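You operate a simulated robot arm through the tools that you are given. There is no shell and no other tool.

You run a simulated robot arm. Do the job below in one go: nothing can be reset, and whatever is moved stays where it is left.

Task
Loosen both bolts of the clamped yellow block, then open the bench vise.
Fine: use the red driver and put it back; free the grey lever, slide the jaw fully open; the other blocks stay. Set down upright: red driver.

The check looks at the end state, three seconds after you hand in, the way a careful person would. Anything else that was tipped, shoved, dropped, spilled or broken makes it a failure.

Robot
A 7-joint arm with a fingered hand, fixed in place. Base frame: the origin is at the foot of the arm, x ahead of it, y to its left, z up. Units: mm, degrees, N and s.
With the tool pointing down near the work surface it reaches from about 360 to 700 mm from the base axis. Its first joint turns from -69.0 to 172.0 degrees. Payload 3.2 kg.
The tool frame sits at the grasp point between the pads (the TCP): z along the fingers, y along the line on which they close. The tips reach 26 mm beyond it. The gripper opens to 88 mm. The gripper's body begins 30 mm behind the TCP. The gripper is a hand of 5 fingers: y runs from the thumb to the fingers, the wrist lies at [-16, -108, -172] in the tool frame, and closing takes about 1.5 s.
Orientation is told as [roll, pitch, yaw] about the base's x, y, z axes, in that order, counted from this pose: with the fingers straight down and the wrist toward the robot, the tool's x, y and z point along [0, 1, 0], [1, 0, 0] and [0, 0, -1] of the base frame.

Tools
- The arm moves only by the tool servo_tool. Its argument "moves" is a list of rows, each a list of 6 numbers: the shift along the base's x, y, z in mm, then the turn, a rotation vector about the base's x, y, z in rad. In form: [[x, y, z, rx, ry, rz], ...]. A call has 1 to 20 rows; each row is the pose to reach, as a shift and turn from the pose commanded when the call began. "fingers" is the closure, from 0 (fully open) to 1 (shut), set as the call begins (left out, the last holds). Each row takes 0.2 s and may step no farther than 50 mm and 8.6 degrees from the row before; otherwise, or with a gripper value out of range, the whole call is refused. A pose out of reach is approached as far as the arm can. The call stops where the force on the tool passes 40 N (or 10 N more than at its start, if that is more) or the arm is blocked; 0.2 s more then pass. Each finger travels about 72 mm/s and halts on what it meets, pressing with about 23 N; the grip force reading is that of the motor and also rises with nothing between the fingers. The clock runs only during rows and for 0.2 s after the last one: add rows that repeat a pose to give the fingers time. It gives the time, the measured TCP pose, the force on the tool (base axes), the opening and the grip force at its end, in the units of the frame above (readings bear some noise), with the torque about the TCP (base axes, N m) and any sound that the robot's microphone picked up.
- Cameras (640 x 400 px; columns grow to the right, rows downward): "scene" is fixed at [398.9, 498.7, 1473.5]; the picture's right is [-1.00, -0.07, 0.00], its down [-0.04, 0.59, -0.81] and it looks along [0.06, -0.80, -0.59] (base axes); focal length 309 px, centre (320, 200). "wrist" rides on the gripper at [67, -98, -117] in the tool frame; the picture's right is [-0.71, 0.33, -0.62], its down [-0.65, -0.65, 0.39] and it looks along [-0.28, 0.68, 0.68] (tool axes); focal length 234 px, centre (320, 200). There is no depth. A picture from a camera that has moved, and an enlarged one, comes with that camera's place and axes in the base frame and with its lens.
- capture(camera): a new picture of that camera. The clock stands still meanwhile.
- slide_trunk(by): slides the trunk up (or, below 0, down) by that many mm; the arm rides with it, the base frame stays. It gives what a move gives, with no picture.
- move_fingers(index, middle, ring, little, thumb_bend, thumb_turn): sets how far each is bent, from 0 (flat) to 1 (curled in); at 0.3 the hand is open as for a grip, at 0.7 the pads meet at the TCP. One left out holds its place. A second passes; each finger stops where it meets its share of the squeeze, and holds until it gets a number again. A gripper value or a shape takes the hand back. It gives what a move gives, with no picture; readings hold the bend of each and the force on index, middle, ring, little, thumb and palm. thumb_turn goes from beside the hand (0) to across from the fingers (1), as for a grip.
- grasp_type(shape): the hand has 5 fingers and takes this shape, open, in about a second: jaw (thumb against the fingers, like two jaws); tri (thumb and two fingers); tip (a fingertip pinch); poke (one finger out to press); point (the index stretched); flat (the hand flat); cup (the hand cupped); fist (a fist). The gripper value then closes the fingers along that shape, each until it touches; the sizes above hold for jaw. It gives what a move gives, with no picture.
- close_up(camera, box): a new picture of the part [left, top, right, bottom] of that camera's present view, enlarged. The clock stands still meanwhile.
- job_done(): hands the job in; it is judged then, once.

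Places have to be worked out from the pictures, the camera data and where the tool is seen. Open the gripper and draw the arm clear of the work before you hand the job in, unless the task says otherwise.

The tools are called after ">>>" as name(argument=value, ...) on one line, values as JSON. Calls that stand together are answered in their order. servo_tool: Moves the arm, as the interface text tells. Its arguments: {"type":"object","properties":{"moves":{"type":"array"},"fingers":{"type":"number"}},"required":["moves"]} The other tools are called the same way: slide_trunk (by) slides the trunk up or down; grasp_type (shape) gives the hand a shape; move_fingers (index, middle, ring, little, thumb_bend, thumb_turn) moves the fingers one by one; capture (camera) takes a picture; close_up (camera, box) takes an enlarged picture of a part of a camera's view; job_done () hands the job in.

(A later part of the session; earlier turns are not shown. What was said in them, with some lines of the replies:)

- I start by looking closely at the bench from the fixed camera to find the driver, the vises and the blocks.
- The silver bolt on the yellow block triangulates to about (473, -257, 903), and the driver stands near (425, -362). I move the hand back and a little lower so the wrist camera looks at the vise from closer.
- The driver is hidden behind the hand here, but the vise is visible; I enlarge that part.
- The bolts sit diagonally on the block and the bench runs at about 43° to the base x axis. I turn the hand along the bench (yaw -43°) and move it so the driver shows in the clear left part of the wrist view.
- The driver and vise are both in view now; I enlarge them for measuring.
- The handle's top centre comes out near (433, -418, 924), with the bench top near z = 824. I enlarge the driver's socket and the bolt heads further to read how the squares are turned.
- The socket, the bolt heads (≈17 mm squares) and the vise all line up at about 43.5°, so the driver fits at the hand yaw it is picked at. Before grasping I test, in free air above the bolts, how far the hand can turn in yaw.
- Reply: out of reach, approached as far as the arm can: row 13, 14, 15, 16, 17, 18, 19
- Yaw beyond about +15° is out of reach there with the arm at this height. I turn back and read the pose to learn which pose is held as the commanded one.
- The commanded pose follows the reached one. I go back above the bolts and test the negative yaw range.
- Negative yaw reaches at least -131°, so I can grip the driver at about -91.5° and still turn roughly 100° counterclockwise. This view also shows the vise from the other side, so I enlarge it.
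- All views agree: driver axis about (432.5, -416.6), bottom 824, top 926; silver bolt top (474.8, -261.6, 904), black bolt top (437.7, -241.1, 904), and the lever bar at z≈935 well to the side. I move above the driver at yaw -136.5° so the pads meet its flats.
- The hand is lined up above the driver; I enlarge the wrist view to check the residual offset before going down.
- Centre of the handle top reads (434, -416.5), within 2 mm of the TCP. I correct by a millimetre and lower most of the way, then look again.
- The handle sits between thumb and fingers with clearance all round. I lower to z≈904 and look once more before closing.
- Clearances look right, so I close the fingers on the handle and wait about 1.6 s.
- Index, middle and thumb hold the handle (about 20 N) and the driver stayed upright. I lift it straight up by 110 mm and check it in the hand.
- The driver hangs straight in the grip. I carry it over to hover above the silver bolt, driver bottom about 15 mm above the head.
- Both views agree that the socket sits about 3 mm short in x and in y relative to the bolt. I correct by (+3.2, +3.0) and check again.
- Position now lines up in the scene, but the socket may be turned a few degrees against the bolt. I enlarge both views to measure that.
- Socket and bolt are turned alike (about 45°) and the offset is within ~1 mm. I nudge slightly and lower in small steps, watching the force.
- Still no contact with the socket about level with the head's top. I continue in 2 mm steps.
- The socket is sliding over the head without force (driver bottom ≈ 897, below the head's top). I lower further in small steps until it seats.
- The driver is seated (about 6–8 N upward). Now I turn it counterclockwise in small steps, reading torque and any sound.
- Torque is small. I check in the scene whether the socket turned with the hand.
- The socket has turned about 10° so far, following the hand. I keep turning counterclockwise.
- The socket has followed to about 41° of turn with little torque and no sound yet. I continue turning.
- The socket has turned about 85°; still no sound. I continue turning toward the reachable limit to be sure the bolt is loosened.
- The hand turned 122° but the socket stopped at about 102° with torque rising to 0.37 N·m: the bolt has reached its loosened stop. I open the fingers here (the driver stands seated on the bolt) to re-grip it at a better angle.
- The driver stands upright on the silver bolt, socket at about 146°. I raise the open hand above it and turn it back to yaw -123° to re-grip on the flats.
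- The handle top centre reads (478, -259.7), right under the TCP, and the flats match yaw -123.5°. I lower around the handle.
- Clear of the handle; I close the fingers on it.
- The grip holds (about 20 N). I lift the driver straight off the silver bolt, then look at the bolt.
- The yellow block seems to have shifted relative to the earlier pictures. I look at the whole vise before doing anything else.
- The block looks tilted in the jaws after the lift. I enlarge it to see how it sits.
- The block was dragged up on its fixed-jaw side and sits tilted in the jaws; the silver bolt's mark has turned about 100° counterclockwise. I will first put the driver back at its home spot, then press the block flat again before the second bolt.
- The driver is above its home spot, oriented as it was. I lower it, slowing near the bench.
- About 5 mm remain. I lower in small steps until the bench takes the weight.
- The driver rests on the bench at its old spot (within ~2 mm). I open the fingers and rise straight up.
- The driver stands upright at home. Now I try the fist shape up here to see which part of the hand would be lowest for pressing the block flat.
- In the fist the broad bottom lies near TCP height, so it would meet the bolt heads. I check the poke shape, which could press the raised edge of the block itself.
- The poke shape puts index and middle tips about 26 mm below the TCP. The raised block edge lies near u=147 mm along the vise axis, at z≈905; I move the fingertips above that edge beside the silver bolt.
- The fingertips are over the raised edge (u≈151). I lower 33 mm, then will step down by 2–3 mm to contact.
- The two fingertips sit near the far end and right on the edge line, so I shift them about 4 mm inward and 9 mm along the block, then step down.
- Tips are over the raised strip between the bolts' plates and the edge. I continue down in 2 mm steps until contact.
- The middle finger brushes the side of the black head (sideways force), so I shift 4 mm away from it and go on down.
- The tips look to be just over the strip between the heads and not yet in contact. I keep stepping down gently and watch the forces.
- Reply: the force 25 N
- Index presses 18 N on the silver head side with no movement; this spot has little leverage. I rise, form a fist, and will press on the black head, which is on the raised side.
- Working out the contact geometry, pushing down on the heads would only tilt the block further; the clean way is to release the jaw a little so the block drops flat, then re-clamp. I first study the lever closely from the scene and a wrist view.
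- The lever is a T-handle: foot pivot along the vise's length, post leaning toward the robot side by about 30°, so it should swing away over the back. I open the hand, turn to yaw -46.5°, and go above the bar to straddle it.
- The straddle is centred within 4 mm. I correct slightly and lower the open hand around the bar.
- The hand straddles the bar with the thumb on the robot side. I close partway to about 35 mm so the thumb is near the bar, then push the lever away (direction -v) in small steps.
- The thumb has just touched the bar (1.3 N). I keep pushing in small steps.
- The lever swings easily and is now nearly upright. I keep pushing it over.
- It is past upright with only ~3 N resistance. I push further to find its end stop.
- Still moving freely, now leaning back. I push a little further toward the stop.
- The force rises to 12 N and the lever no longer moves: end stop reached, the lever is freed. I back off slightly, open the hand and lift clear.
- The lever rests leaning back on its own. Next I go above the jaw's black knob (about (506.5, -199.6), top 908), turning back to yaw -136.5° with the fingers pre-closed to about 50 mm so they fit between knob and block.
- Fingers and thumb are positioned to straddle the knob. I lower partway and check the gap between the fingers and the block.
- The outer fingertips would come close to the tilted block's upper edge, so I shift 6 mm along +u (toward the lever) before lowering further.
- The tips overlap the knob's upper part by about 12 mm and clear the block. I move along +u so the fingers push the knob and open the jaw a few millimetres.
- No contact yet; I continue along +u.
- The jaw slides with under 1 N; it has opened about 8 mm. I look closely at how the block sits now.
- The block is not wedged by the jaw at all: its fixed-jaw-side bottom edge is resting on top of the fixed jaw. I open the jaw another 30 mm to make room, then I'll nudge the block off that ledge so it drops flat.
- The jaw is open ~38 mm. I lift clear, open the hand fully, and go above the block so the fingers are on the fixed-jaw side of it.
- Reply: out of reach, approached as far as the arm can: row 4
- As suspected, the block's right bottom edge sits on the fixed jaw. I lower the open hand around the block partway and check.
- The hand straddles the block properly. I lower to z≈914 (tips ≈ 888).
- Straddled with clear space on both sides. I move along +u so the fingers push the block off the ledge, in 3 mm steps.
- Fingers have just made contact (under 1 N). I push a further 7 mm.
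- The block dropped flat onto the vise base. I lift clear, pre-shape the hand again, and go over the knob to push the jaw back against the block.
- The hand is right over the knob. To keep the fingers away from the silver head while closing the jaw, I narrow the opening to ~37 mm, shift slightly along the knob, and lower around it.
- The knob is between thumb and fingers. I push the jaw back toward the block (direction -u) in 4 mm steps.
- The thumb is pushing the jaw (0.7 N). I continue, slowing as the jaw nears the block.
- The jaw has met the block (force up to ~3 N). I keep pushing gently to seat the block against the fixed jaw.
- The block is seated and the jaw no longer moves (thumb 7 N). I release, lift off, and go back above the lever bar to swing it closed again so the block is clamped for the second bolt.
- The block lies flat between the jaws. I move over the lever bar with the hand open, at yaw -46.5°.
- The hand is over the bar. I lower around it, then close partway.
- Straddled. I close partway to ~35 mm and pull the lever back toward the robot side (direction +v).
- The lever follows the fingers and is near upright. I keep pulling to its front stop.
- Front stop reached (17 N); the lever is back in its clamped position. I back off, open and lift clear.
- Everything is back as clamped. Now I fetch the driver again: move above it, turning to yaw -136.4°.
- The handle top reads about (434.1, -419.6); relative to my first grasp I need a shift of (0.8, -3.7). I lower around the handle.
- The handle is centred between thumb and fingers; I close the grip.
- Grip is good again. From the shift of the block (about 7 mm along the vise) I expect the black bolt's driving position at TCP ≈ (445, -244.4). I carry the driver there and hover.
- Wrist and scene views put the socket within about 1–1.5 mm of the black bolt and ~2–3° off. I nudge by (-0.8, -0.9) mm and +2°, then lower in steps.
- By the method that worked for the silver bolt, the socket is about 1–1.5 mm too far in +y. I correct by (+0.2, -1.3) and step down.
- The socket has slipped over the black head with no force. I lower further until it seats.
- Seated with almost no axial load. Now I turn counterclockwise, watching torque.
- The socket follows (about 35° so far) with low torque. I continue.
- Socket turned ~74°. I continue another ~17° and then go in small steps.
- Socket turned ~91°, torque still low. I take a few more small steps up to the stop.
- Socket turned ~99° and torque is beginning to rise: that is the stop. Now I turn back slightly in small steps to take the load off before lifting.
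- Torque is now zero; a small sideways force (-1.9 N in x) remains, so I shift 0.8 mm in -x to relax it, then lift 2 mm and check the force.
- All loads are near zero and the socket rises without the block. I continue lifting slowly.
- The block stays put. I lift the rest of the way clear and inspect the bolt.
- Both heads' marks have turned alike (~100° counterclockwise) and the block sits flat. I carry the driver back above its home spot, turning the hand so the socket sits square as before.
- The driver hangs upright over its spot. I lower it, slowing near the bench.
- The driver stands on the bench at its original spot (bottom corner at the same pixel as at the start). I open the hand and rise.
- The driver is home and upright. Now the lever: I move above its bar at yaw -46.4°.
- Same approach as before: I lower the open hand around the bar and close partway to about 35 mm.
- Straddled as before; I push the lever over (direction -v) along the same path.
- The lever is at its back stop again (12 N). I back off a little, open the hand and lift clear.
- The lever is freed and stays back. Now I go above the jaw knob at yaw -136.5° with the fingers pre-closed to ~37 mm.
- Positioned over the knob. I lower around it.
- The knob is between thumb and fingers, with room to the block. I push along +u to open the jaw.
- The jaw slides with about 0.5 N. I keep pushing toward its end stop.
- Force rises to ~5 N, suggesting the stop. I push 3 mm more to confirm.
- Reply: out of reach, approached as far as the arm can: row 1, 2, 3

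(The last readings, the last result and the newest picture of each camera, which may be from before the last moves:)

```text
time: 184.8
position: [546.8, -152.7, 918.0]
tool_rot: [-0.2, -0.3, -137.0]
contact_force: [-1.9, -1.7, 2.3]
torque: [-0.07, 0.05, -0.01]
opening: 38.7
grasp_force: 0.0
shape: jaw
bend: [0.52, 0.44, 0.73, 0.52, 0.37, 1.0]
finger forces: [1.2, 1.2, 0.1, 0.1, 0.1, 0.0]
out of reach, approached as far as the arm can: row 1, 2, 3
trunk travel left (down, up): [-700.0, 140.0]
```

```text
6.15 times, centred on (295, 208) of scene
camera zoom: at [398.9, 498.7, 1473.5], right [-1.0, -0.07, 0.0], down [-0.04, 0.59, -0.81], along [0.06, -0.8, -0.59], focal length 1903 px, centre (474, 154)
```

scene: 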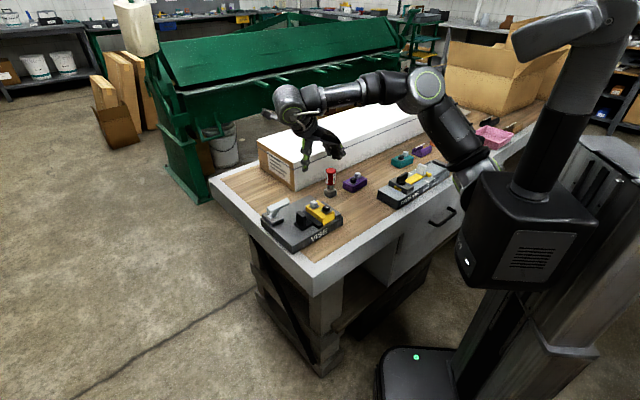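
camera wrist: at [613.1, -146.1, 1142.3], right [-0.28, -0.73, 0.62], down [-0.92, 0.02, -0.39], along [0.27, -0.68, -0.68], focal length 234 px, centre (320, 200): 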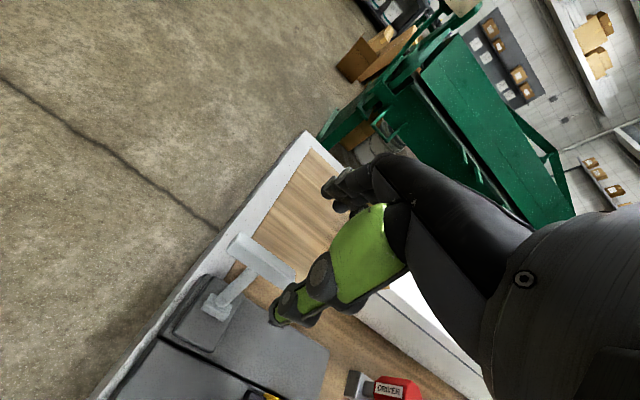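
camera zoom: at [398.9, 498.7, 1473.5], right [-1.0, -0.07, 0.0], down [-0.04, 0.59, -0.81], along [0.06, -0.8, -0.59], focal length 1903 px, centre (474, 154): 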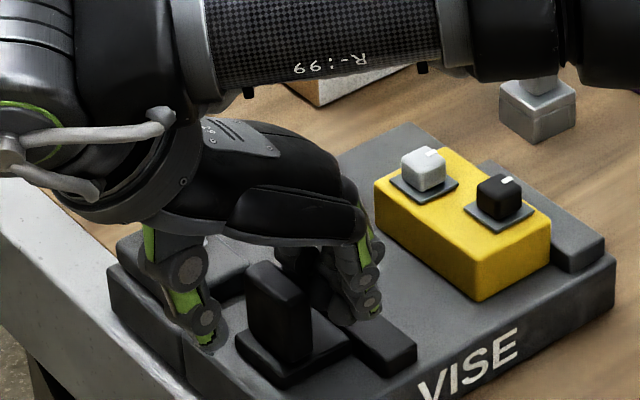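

The arm is at the edge of its reach in this posture, so I cannot confirm the stop from here (the jaw has moved ~45 mm). I back off, lift, and re-take the knob from the side at yaw -46.5°, where the arm reaches further along +u.

>>> servo_tool(moves=[[-2.9, -2.8, 0, 0, 0, 0], [-5.8, -5.5, 2, 0, 0, 0], [-5.8, -5.5, 15, 0, 0, 0], [-5.8, -5.5, 30, 0, 0, 0], [-5.8, -5.5, 42, 0, 0, 0], [-5.8, -5.5, 42, 0, 0, 0]])

>>> servo_tool(moves=[[-1, -1, 5, 0, 0, 0.131], [-1, -1, 10, 0, 0, 0.262], [-1, -1, 15, 0, 0, 0.393], [-1, -1, 20, 0, 0, 0.524], [-1, -1, 25, 0, 0, 0.655], [-1, -1, 30, 0, 0, 0.786], [-1, -1, 30, 0, 0, 0.917], [-1, -1, 30, 0, 0, 1.048], [-1, -1, 30, 0, 0, 1.179], [-1, -1, 30, 0, 0, 1.31], [-1, -1, 30, 0, 0, 1.441], [-1, -1, 30, 0, 0, 1.572], [-1, -1, 30, 0, 0, 1.572]], fingers=0)

>>> close_up(camera="scene", box=[245, 160, 345, 245])

>>> capture(camera="wrist")

```text
time: 186.2
position: [541.2, -156.4, 958.5]
tool_rot: [0.0, 0.1, -136.5]
contact_force: [0.0, 0.6, 0.2]
torque: [0.01, -0.02, -0.05]
opening: 37.0
grasp_force: 0.0
shape: jaw
bend: [0.53, 0.46, 0.73, 0.52, 0.37, 1.0]
finger forces: [0.1, 0.0, 0.0, 0.1, 0.1, 0.1]
trunk travel left (down, up): [-700.0, 140.0]
```

```text
time: 189.0
position: [539.9, -158.3, 987.1]
tool_rot: [0.0, 0.0, -46.4]
contact_force: [0.2, -0.1, 0.0]
torque: [-0.01, 0.02, 0.0]
opening: 87.8
grasp_force: 0.0
shape: jaw
bend: [0.3, 0.3, 0.3, 0.3, 0.3, 0.97]
finger forces: [0.0, 0.0, 0.1, 0.0, 0.1, 0.0]
trunk travel left (down, up): [-700.0, 140.0]
```

```text
4.71 times, centred on (295, 202) of scene
camera zoom: at [398.9, 498.7, 1473.5], right [-1.0, -0.07, 0.0], down [-0.04, 0.59, -0.81], along [0.06, -0.8, -0.59], focal length 1455 px, centre (438, 188)
```

zoom: 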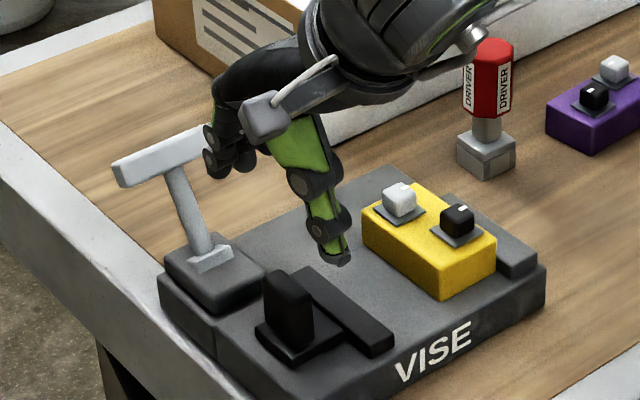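

```text
taken
camera wrist: at [521.7, -41.5, 1105.1], right [-0.28, -0.73, 0.62], down [-0.92, 0.02, -0.39], along [0.27, -0.68, -0.68], focal length 234 px, centre (320, 200)
```

wrist: 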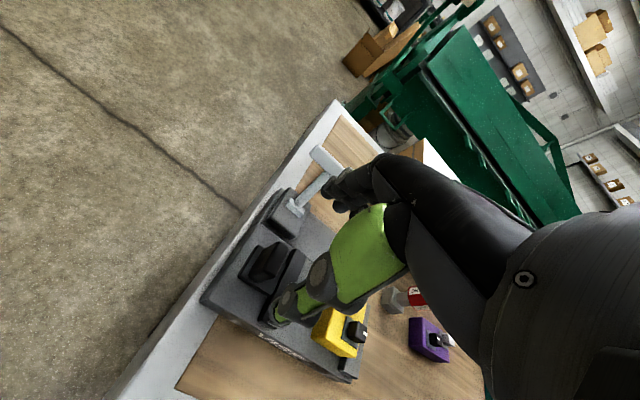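

The knob is now at about u = 276 (46 mm from clamped). I centre over it and lower with the open hand straddling its two sides.

>>> servo_tool(moves=[[-1.6, -7, -15, 0, 0, 0], [-1.6, -7, -30, 0, 0, 0], [-1.6, -7, -45, 0, 0, 0], [-1.6, -7, -60, 0, 0, 0], [-1.6, -7, -72, 0, 0, 0], [-1.6, -7, -72, 0, 0, 0]])

>>> close_up(camera="scene", box=[250, 170, 330, 240])

>>> close_up(camera="wrist", box=[200, 140, 380, 320])

```text
time: 190.4
position: [539.8, -166.0, 915.7]
tool_rot: [0.0, 0.1, -46.4]
contact_force: [0.3, 0.1, 0.3]
torque: [0.0, -0.01, -0.02]
opening: 87.9
grasp_force: 0.0
shape: jaw
bend: [0.3, 0.3, 0.3, 0.3, 0.3, 0.97]
finger forces: [0.1, 0.1, 0.0, 0.0, 0.1, 0.0]
trunk travel left (down, up): [-700.0, 140.0]
```

```text
5.71 times, centred on (290, 205) of scene
camera zoom: at [398.9, 498.7, 1473.5], right [-1.0, -0.07, 0.0], down [-0.04, 0.59, -0.81], along [0.06, -0.8, -0.59], focal length 1767 px, centre (491, 171)
```

zoom: 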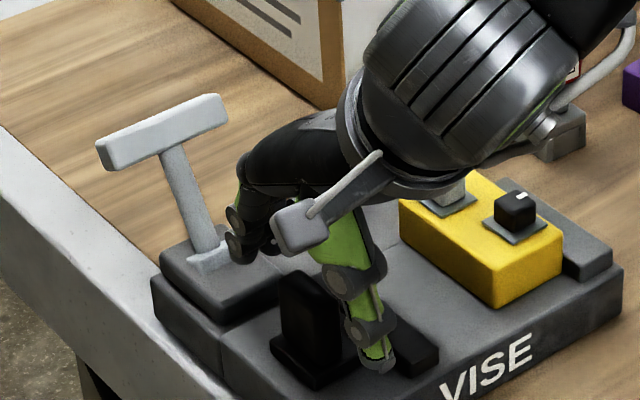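

```text
2.22 times, centred on (290, 230) of wrist
camera zoom: at [521.0, -49.7, 1032.9], right [-0.28, -0.73, 0.62], down [-0.92, 0.03, -0.39], along [0.27, -0.68, -0.68], focal length 520 px, centre (387, 133)
```

zoom: 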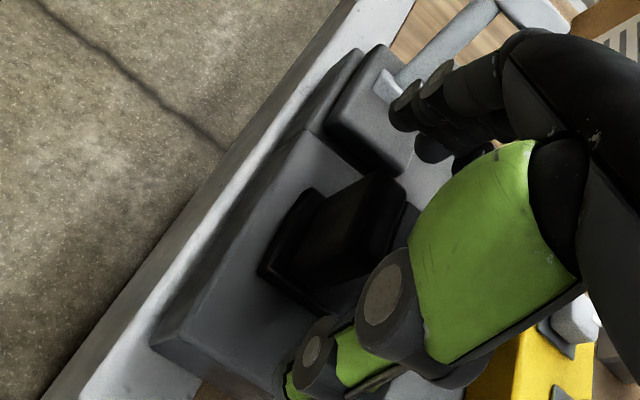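

The hand straddles the knob's sides correctly. I close the grip on it.

>>> servo_tool(moves=[[0, 0, 0, 0, 0, 0], [0, 0, 0, 0, 0, 0], [0, 0, 0, 0, 0, 0], [0, 0, 0, 0, 0, 0], [0, 0, 0, 0, 0, 0], [0, 0, 0, 0, 0, 0], [0, 0, 0, 0, 0, 0], [0, 0, 0, 0, 0, 0]], fingers=1)

>>> close_up(camera="scene", box=[250, 170, 330, 240])

```text
time: 192.2
position: [539.3, -164.9, 915.8]
tool_rot: [0.0, 0.1, -46.4]
contact_force: [-6.0, 1.8, -4.0]
torque: [0.08, 0.14, -0.18]
opening: 29.2
grasp_force: 23.0
shape: jaw
bend: [0.54, 0.53, 0.73, 0.6, 0.43, 1.0]
finger forces: [11.6, 4.7, 0.0, 0.0, 20.4, 0.0]
trunk travel left (down, up): [-700.0, 140.0]
```

```text
5.71 times, centred on (290, 205) of scene
camera zoom: at [398.9, 498.7, 1473.5], right [-1.0, -0.07, 0.0], down [-0.04, 0.59, -0.81], along [0.06, -0.8, -0.59], focal length 1767 px, centre (491, 171)
```

zoom: 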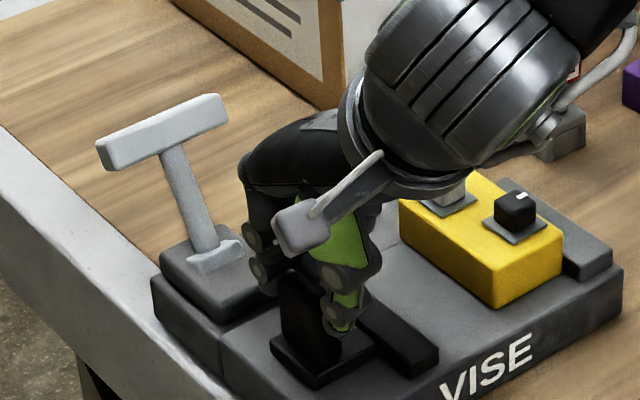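

Gripped (opening 29 mm). Now I pull along +u in small steps to find the end stop.

>>> servo_tool(moves=[[1.1, 1, 0, 0, 0, 0], [2.2, 2.1, 0, 0, 0, 0], [3.3, 3.1, 0, 0, 0, 0], [3.3, 3.1, 0, 0, 0, 0]])

>>> close_up(camera="scene", box=[250, 170, 330, 240])

```text
time: 193.2
position: [538.6, -164.2, 915.7]
tool_rot: [0.1, 0.1, -46.5]
contact_force: [-14.5, -4.3, -8.9]
torque: [-0.05, 0.27, -0.28]
opening: 29.1
grasp_force: 23.5
shape: jaw
bend: [0.54, 0.53, 0.73, 0.6, 0.43, 1.0]
finger forces: [11.3, 9.9, 0.0, 0.0, 20.6, 0.0]
trunk travel left (down, up): [-700.0, 140.0]
```

```text
5.71 times, centred on (290, 205) of scene
camera zoom: at [398.9, 498.7, 1473.5], right [-1.0, -0.07, 0.0], down [-0.04, 0.59, -0.81], along [0.06, -0.8, -0.59], focal length 1767 px, centre (491, 171)
```

zoom: 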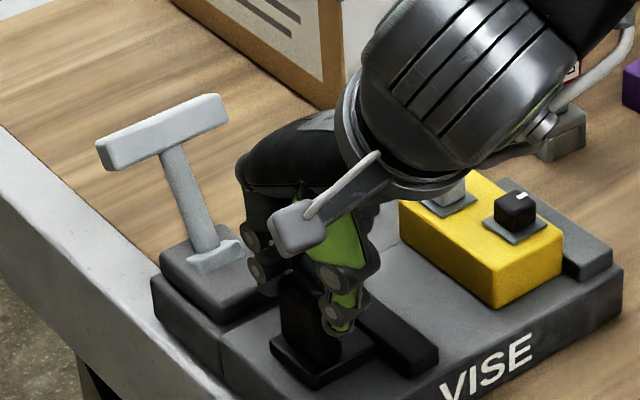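

Now 13.5 N along the slide with no motion, whereas it slid with ~1 N before: the jaw is at its fully open stop. I relax the pull, open the hand and rise.

>>> servo_tool(moves=[[-1.5, -1.4, 0, 0, 0, 0], [-2.5, -2.4, 0, 0, 0, 0], [-2.5, -2.4, 0, 0, 0, 0]])

>>> servo_tool(moves=[[0, 0, 0, 0, 0, 0], [0, 0, 0, 0, 0, 0], [0, 0, 0, 0, 0, 0], [0, 0, 0, 0, 0, 0], [0, 0, 0, 0, 0, 0], [0, 0, 0, 0, 0, 0], [0, 0, 0, 0, 0, 0]], fingers=0)

>>> servo_tool(moves=[[0, 0, 15, 0, 0, 0], [0, 0, 35, 0, 0, 0], [0, 0, 60, 0, 0, 0], [0, 0, 90, 0, 0, 0], [0, 0, 120, 0, 0, 0], [0, 0, 120, 0, 0, 0]])

>>> close_up(camera="scene", box=[245, 160, 345, 245])

```text
time: 194.0
position: [538.9, -165.3, 915.9]
tool_rot: [0.1, 0.1, -46.3]
contact_force: [-8.8, -3.3, -10.9]
torque: [0.0, 0.19, -0.23]
opening: 29.0
grasp_force: 23.0
shape: jaw
bend: [0.54, 0.53, 0.73, 0.6, 0.43, 1.0]
finger forces: [11.9, 6.9, 0.1, 0.1, 19.4, 0.0]
trunk travel left (down, up): [-700.0, 140.0]
```

```text
time: 195.6
position: [539.3, -164.3, 917.0]
tool_rot: [0.1, 0.1, -46.3]
contact_force: [-0.2, 0.4, 0.4]
torque: [0.01, -0.03, -0.01]
opening: 87.6
grasp_force: 0.0
shape: jaw
bend: [0.3, 0.3, 0.3, 0.3, 0.3, 0.97]
finger forces: [0.0, 0.0, 0.0, 0.0, 0.1, 0.0]
trunk travel left (down, up): [-700.0, 140.0]
```

```text
time: 197.0
position: [538.0, -163.5, 1036.8]
tool_rot: [0.0, 0.1, -46.4]
contact_force: [0.6, 0.4, 0.5]
torque: [-0.02, 0.01, -0.03]
opening: 87.6
grasp_force: 0.1
shape: jaw
bend: [0.3, 0.3, 0.3, 0.3, 0.3, 0.97]
finger forces: [0.0, 0.0, 0.0, 0.1, 0.1, 0.0]
trunk travel left (down, up): [-700.0, 140.0]
```

```text
4.71 times, centred on (295, 202) of scene
camera zoom: at [398.9, 498.7, 1473.5], right [-1.0, -0.07, 0.0], down [-0.04, 0.59, -0.81], along [0.06, -0.8, -0.59], focal length 1455 px, centre (438, 188)
```

zoom: 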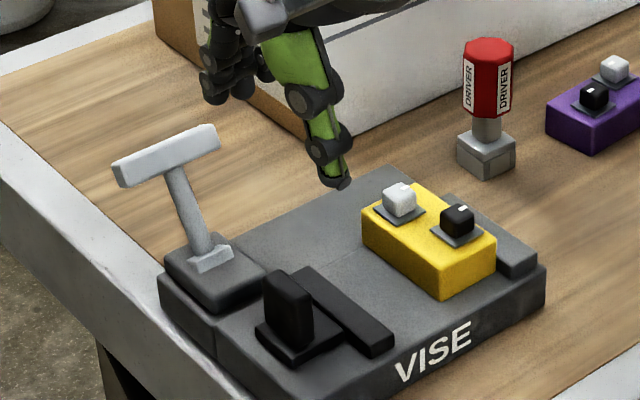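

The jaw, lever and driver look right. I check the two bolts' marks closely and compare with the untouched blocks.

>>> close_up(camera="scene", box=[302, 192, 342, 222])

>>> close_up(camera="scene", box=[320, 140, 480, 240])

>>> capture(camera="scene")

```text
13.33 times, centred on (322, 207) of scene
camera zoom: at [398.9, 498.7, 1473.5], right [-1.0, -0.07, 0.0], down [-0.04, 0.59, -0.81], along [0.06, -0.8, -0.59], focal length 4122 px, centre (293, 107)
```

zoom: 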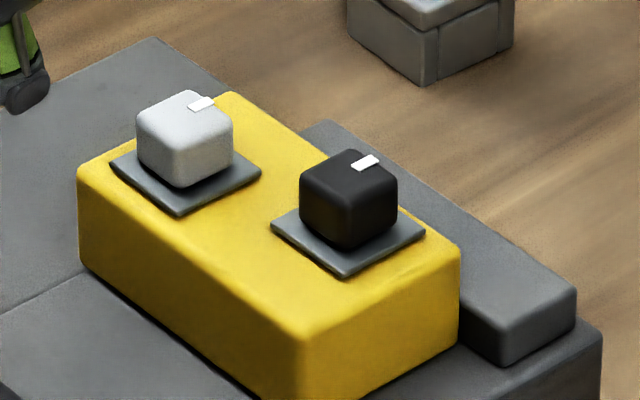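

```text
4.00 times, centred on (400, 190) of scene
camera zoom: at [398.9, 498.7, 1473.5], right [-1.0, -0.07, 0.0], down [-0.04, 0.59, -0.81], along [0.06, -0.8, -0.59], focal length 1237 px, centre (0, 240)
```

zoom: 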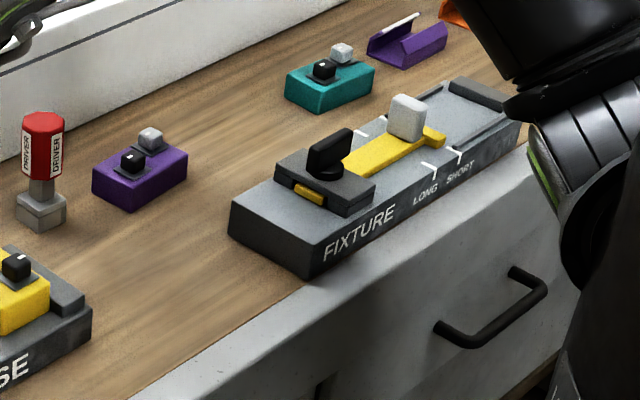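

```text
taken
```

scene: 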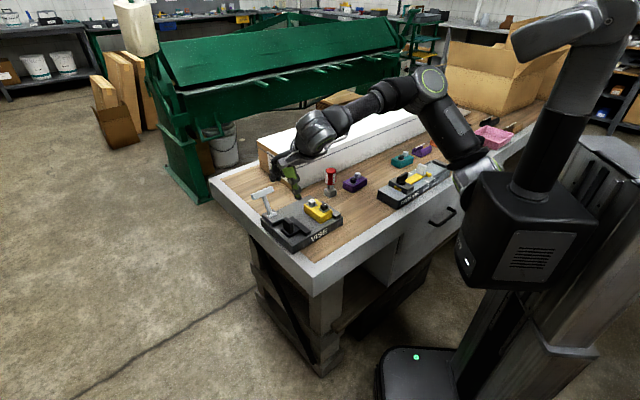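

Both marks point the same way, about 90–100° counterclockwise of their start; the driver, the lever, the open jaw and the other blocks are all in order. I draw the open hand clear, back to its starting pose.

>>> servo_tool(moves=[[0, 5, 20, 0, 0, 0.1], [0, 15, 40, 0, 0, 0.2], [-1, 25, 60, 0, 0, 0.3], [-2, 35, 75, 0, 0, 0.4], [-2, 45, 90, 0, 0, 0.5], [-3, 55, 100, 0, 0, 0.6], [-4, 61, 104, 0, 0, 0.7], [-4, 61, 104, 0, 0, 0.81], [-4, 61, 104, 0, 0, 0.81]])

>>> close_up(camera="scene", box=[240, 130, 400, 250])

>>> capture(camera="wrist")

```text
time: 199.0
position: [534.7, -103.9, 1140.6]
tool_rot: [0.2, 0.1, 0.1]
contact_force: [-0.1, 0.9, 0.2]
torque: [0.02, -0.01, -0.02]
opening: 87.5
grasp_force: 0.1
shape: jaw
bend: [0.3, 0.3, 0.3, 0.3, 0.3, 0.97]
finger forces: [0.0, 0.0, 0.0, 0.1, 0.1, 0.0]
trunk travel left (down, up): [-700.0, 140.0]
```

```text
3.33 times, centred on (320, 190) of scene
camera zoom: at [398.9, 498.7, 1473.5], right [-1.0, -0.07, 0.0], down [-0.04, 0.59, -0.81], along [0.06, -0.8, -0.59], focal length 1031 px, centre (320, 233)
```

zoom: 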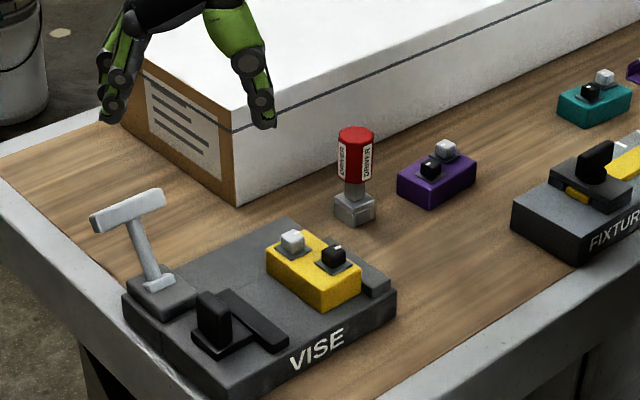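

```text
taken
camera wrist: at [438.7, -36.6, 1258.0], right [0.33, -0.71, 0.62], down [-0.65, -0.65, -0.39], along [0.68, -0.28, -0.68], focal length 234 px, centre (320, 200)
```

wrist: 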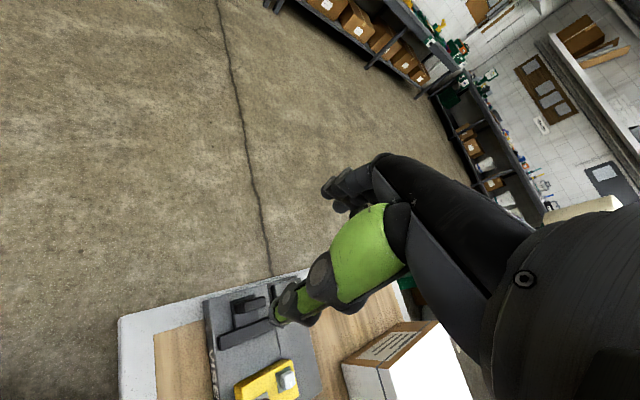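

The end state shows both bolts turned to their loosened stop, the lever thrown back, and the jaw at its open stop. The driver is upright at home, the other blocks are untouched, and the open hand is clear. I hand the job in.

>>> job_done()

```text
The job is handed in.
```

The job is handed in. Both bolts of the yellow block are loosened, the grey lever is freed, and the vise jaw is fully open.

- **Bolts:** I turned each one counterclockwise with the red driver until it stopped. That was about 100°, and the white marks on the two heads now point the same way.
- **Lever:** it is swung back to its rear stop and stays there.
- **Jaw:** it has slid about 46 mm. It didn't move under a firm pull at the end, so I take that as its end stop.
- **Red driver:** it stands upright at its original spot, within a millimetre or two, turned relative to how it first stood.
- **Other blocks:** in the last pictures they look untouched.

**Yellow block moved:** lifting the driver off the first bolt pulled the yellow block up, and it ended up tilted on top of the fixed jaw. To fix it I:

1. set the driver back on the bench;
2. freed the lever and opened the jaw part way;
3. nudged the block so it dropped flat, about 13 mm on one side;
4. clamped it again before doing the second bolt.

It now lies flat in the vise, but about 7 mm along the jaws from where it started.
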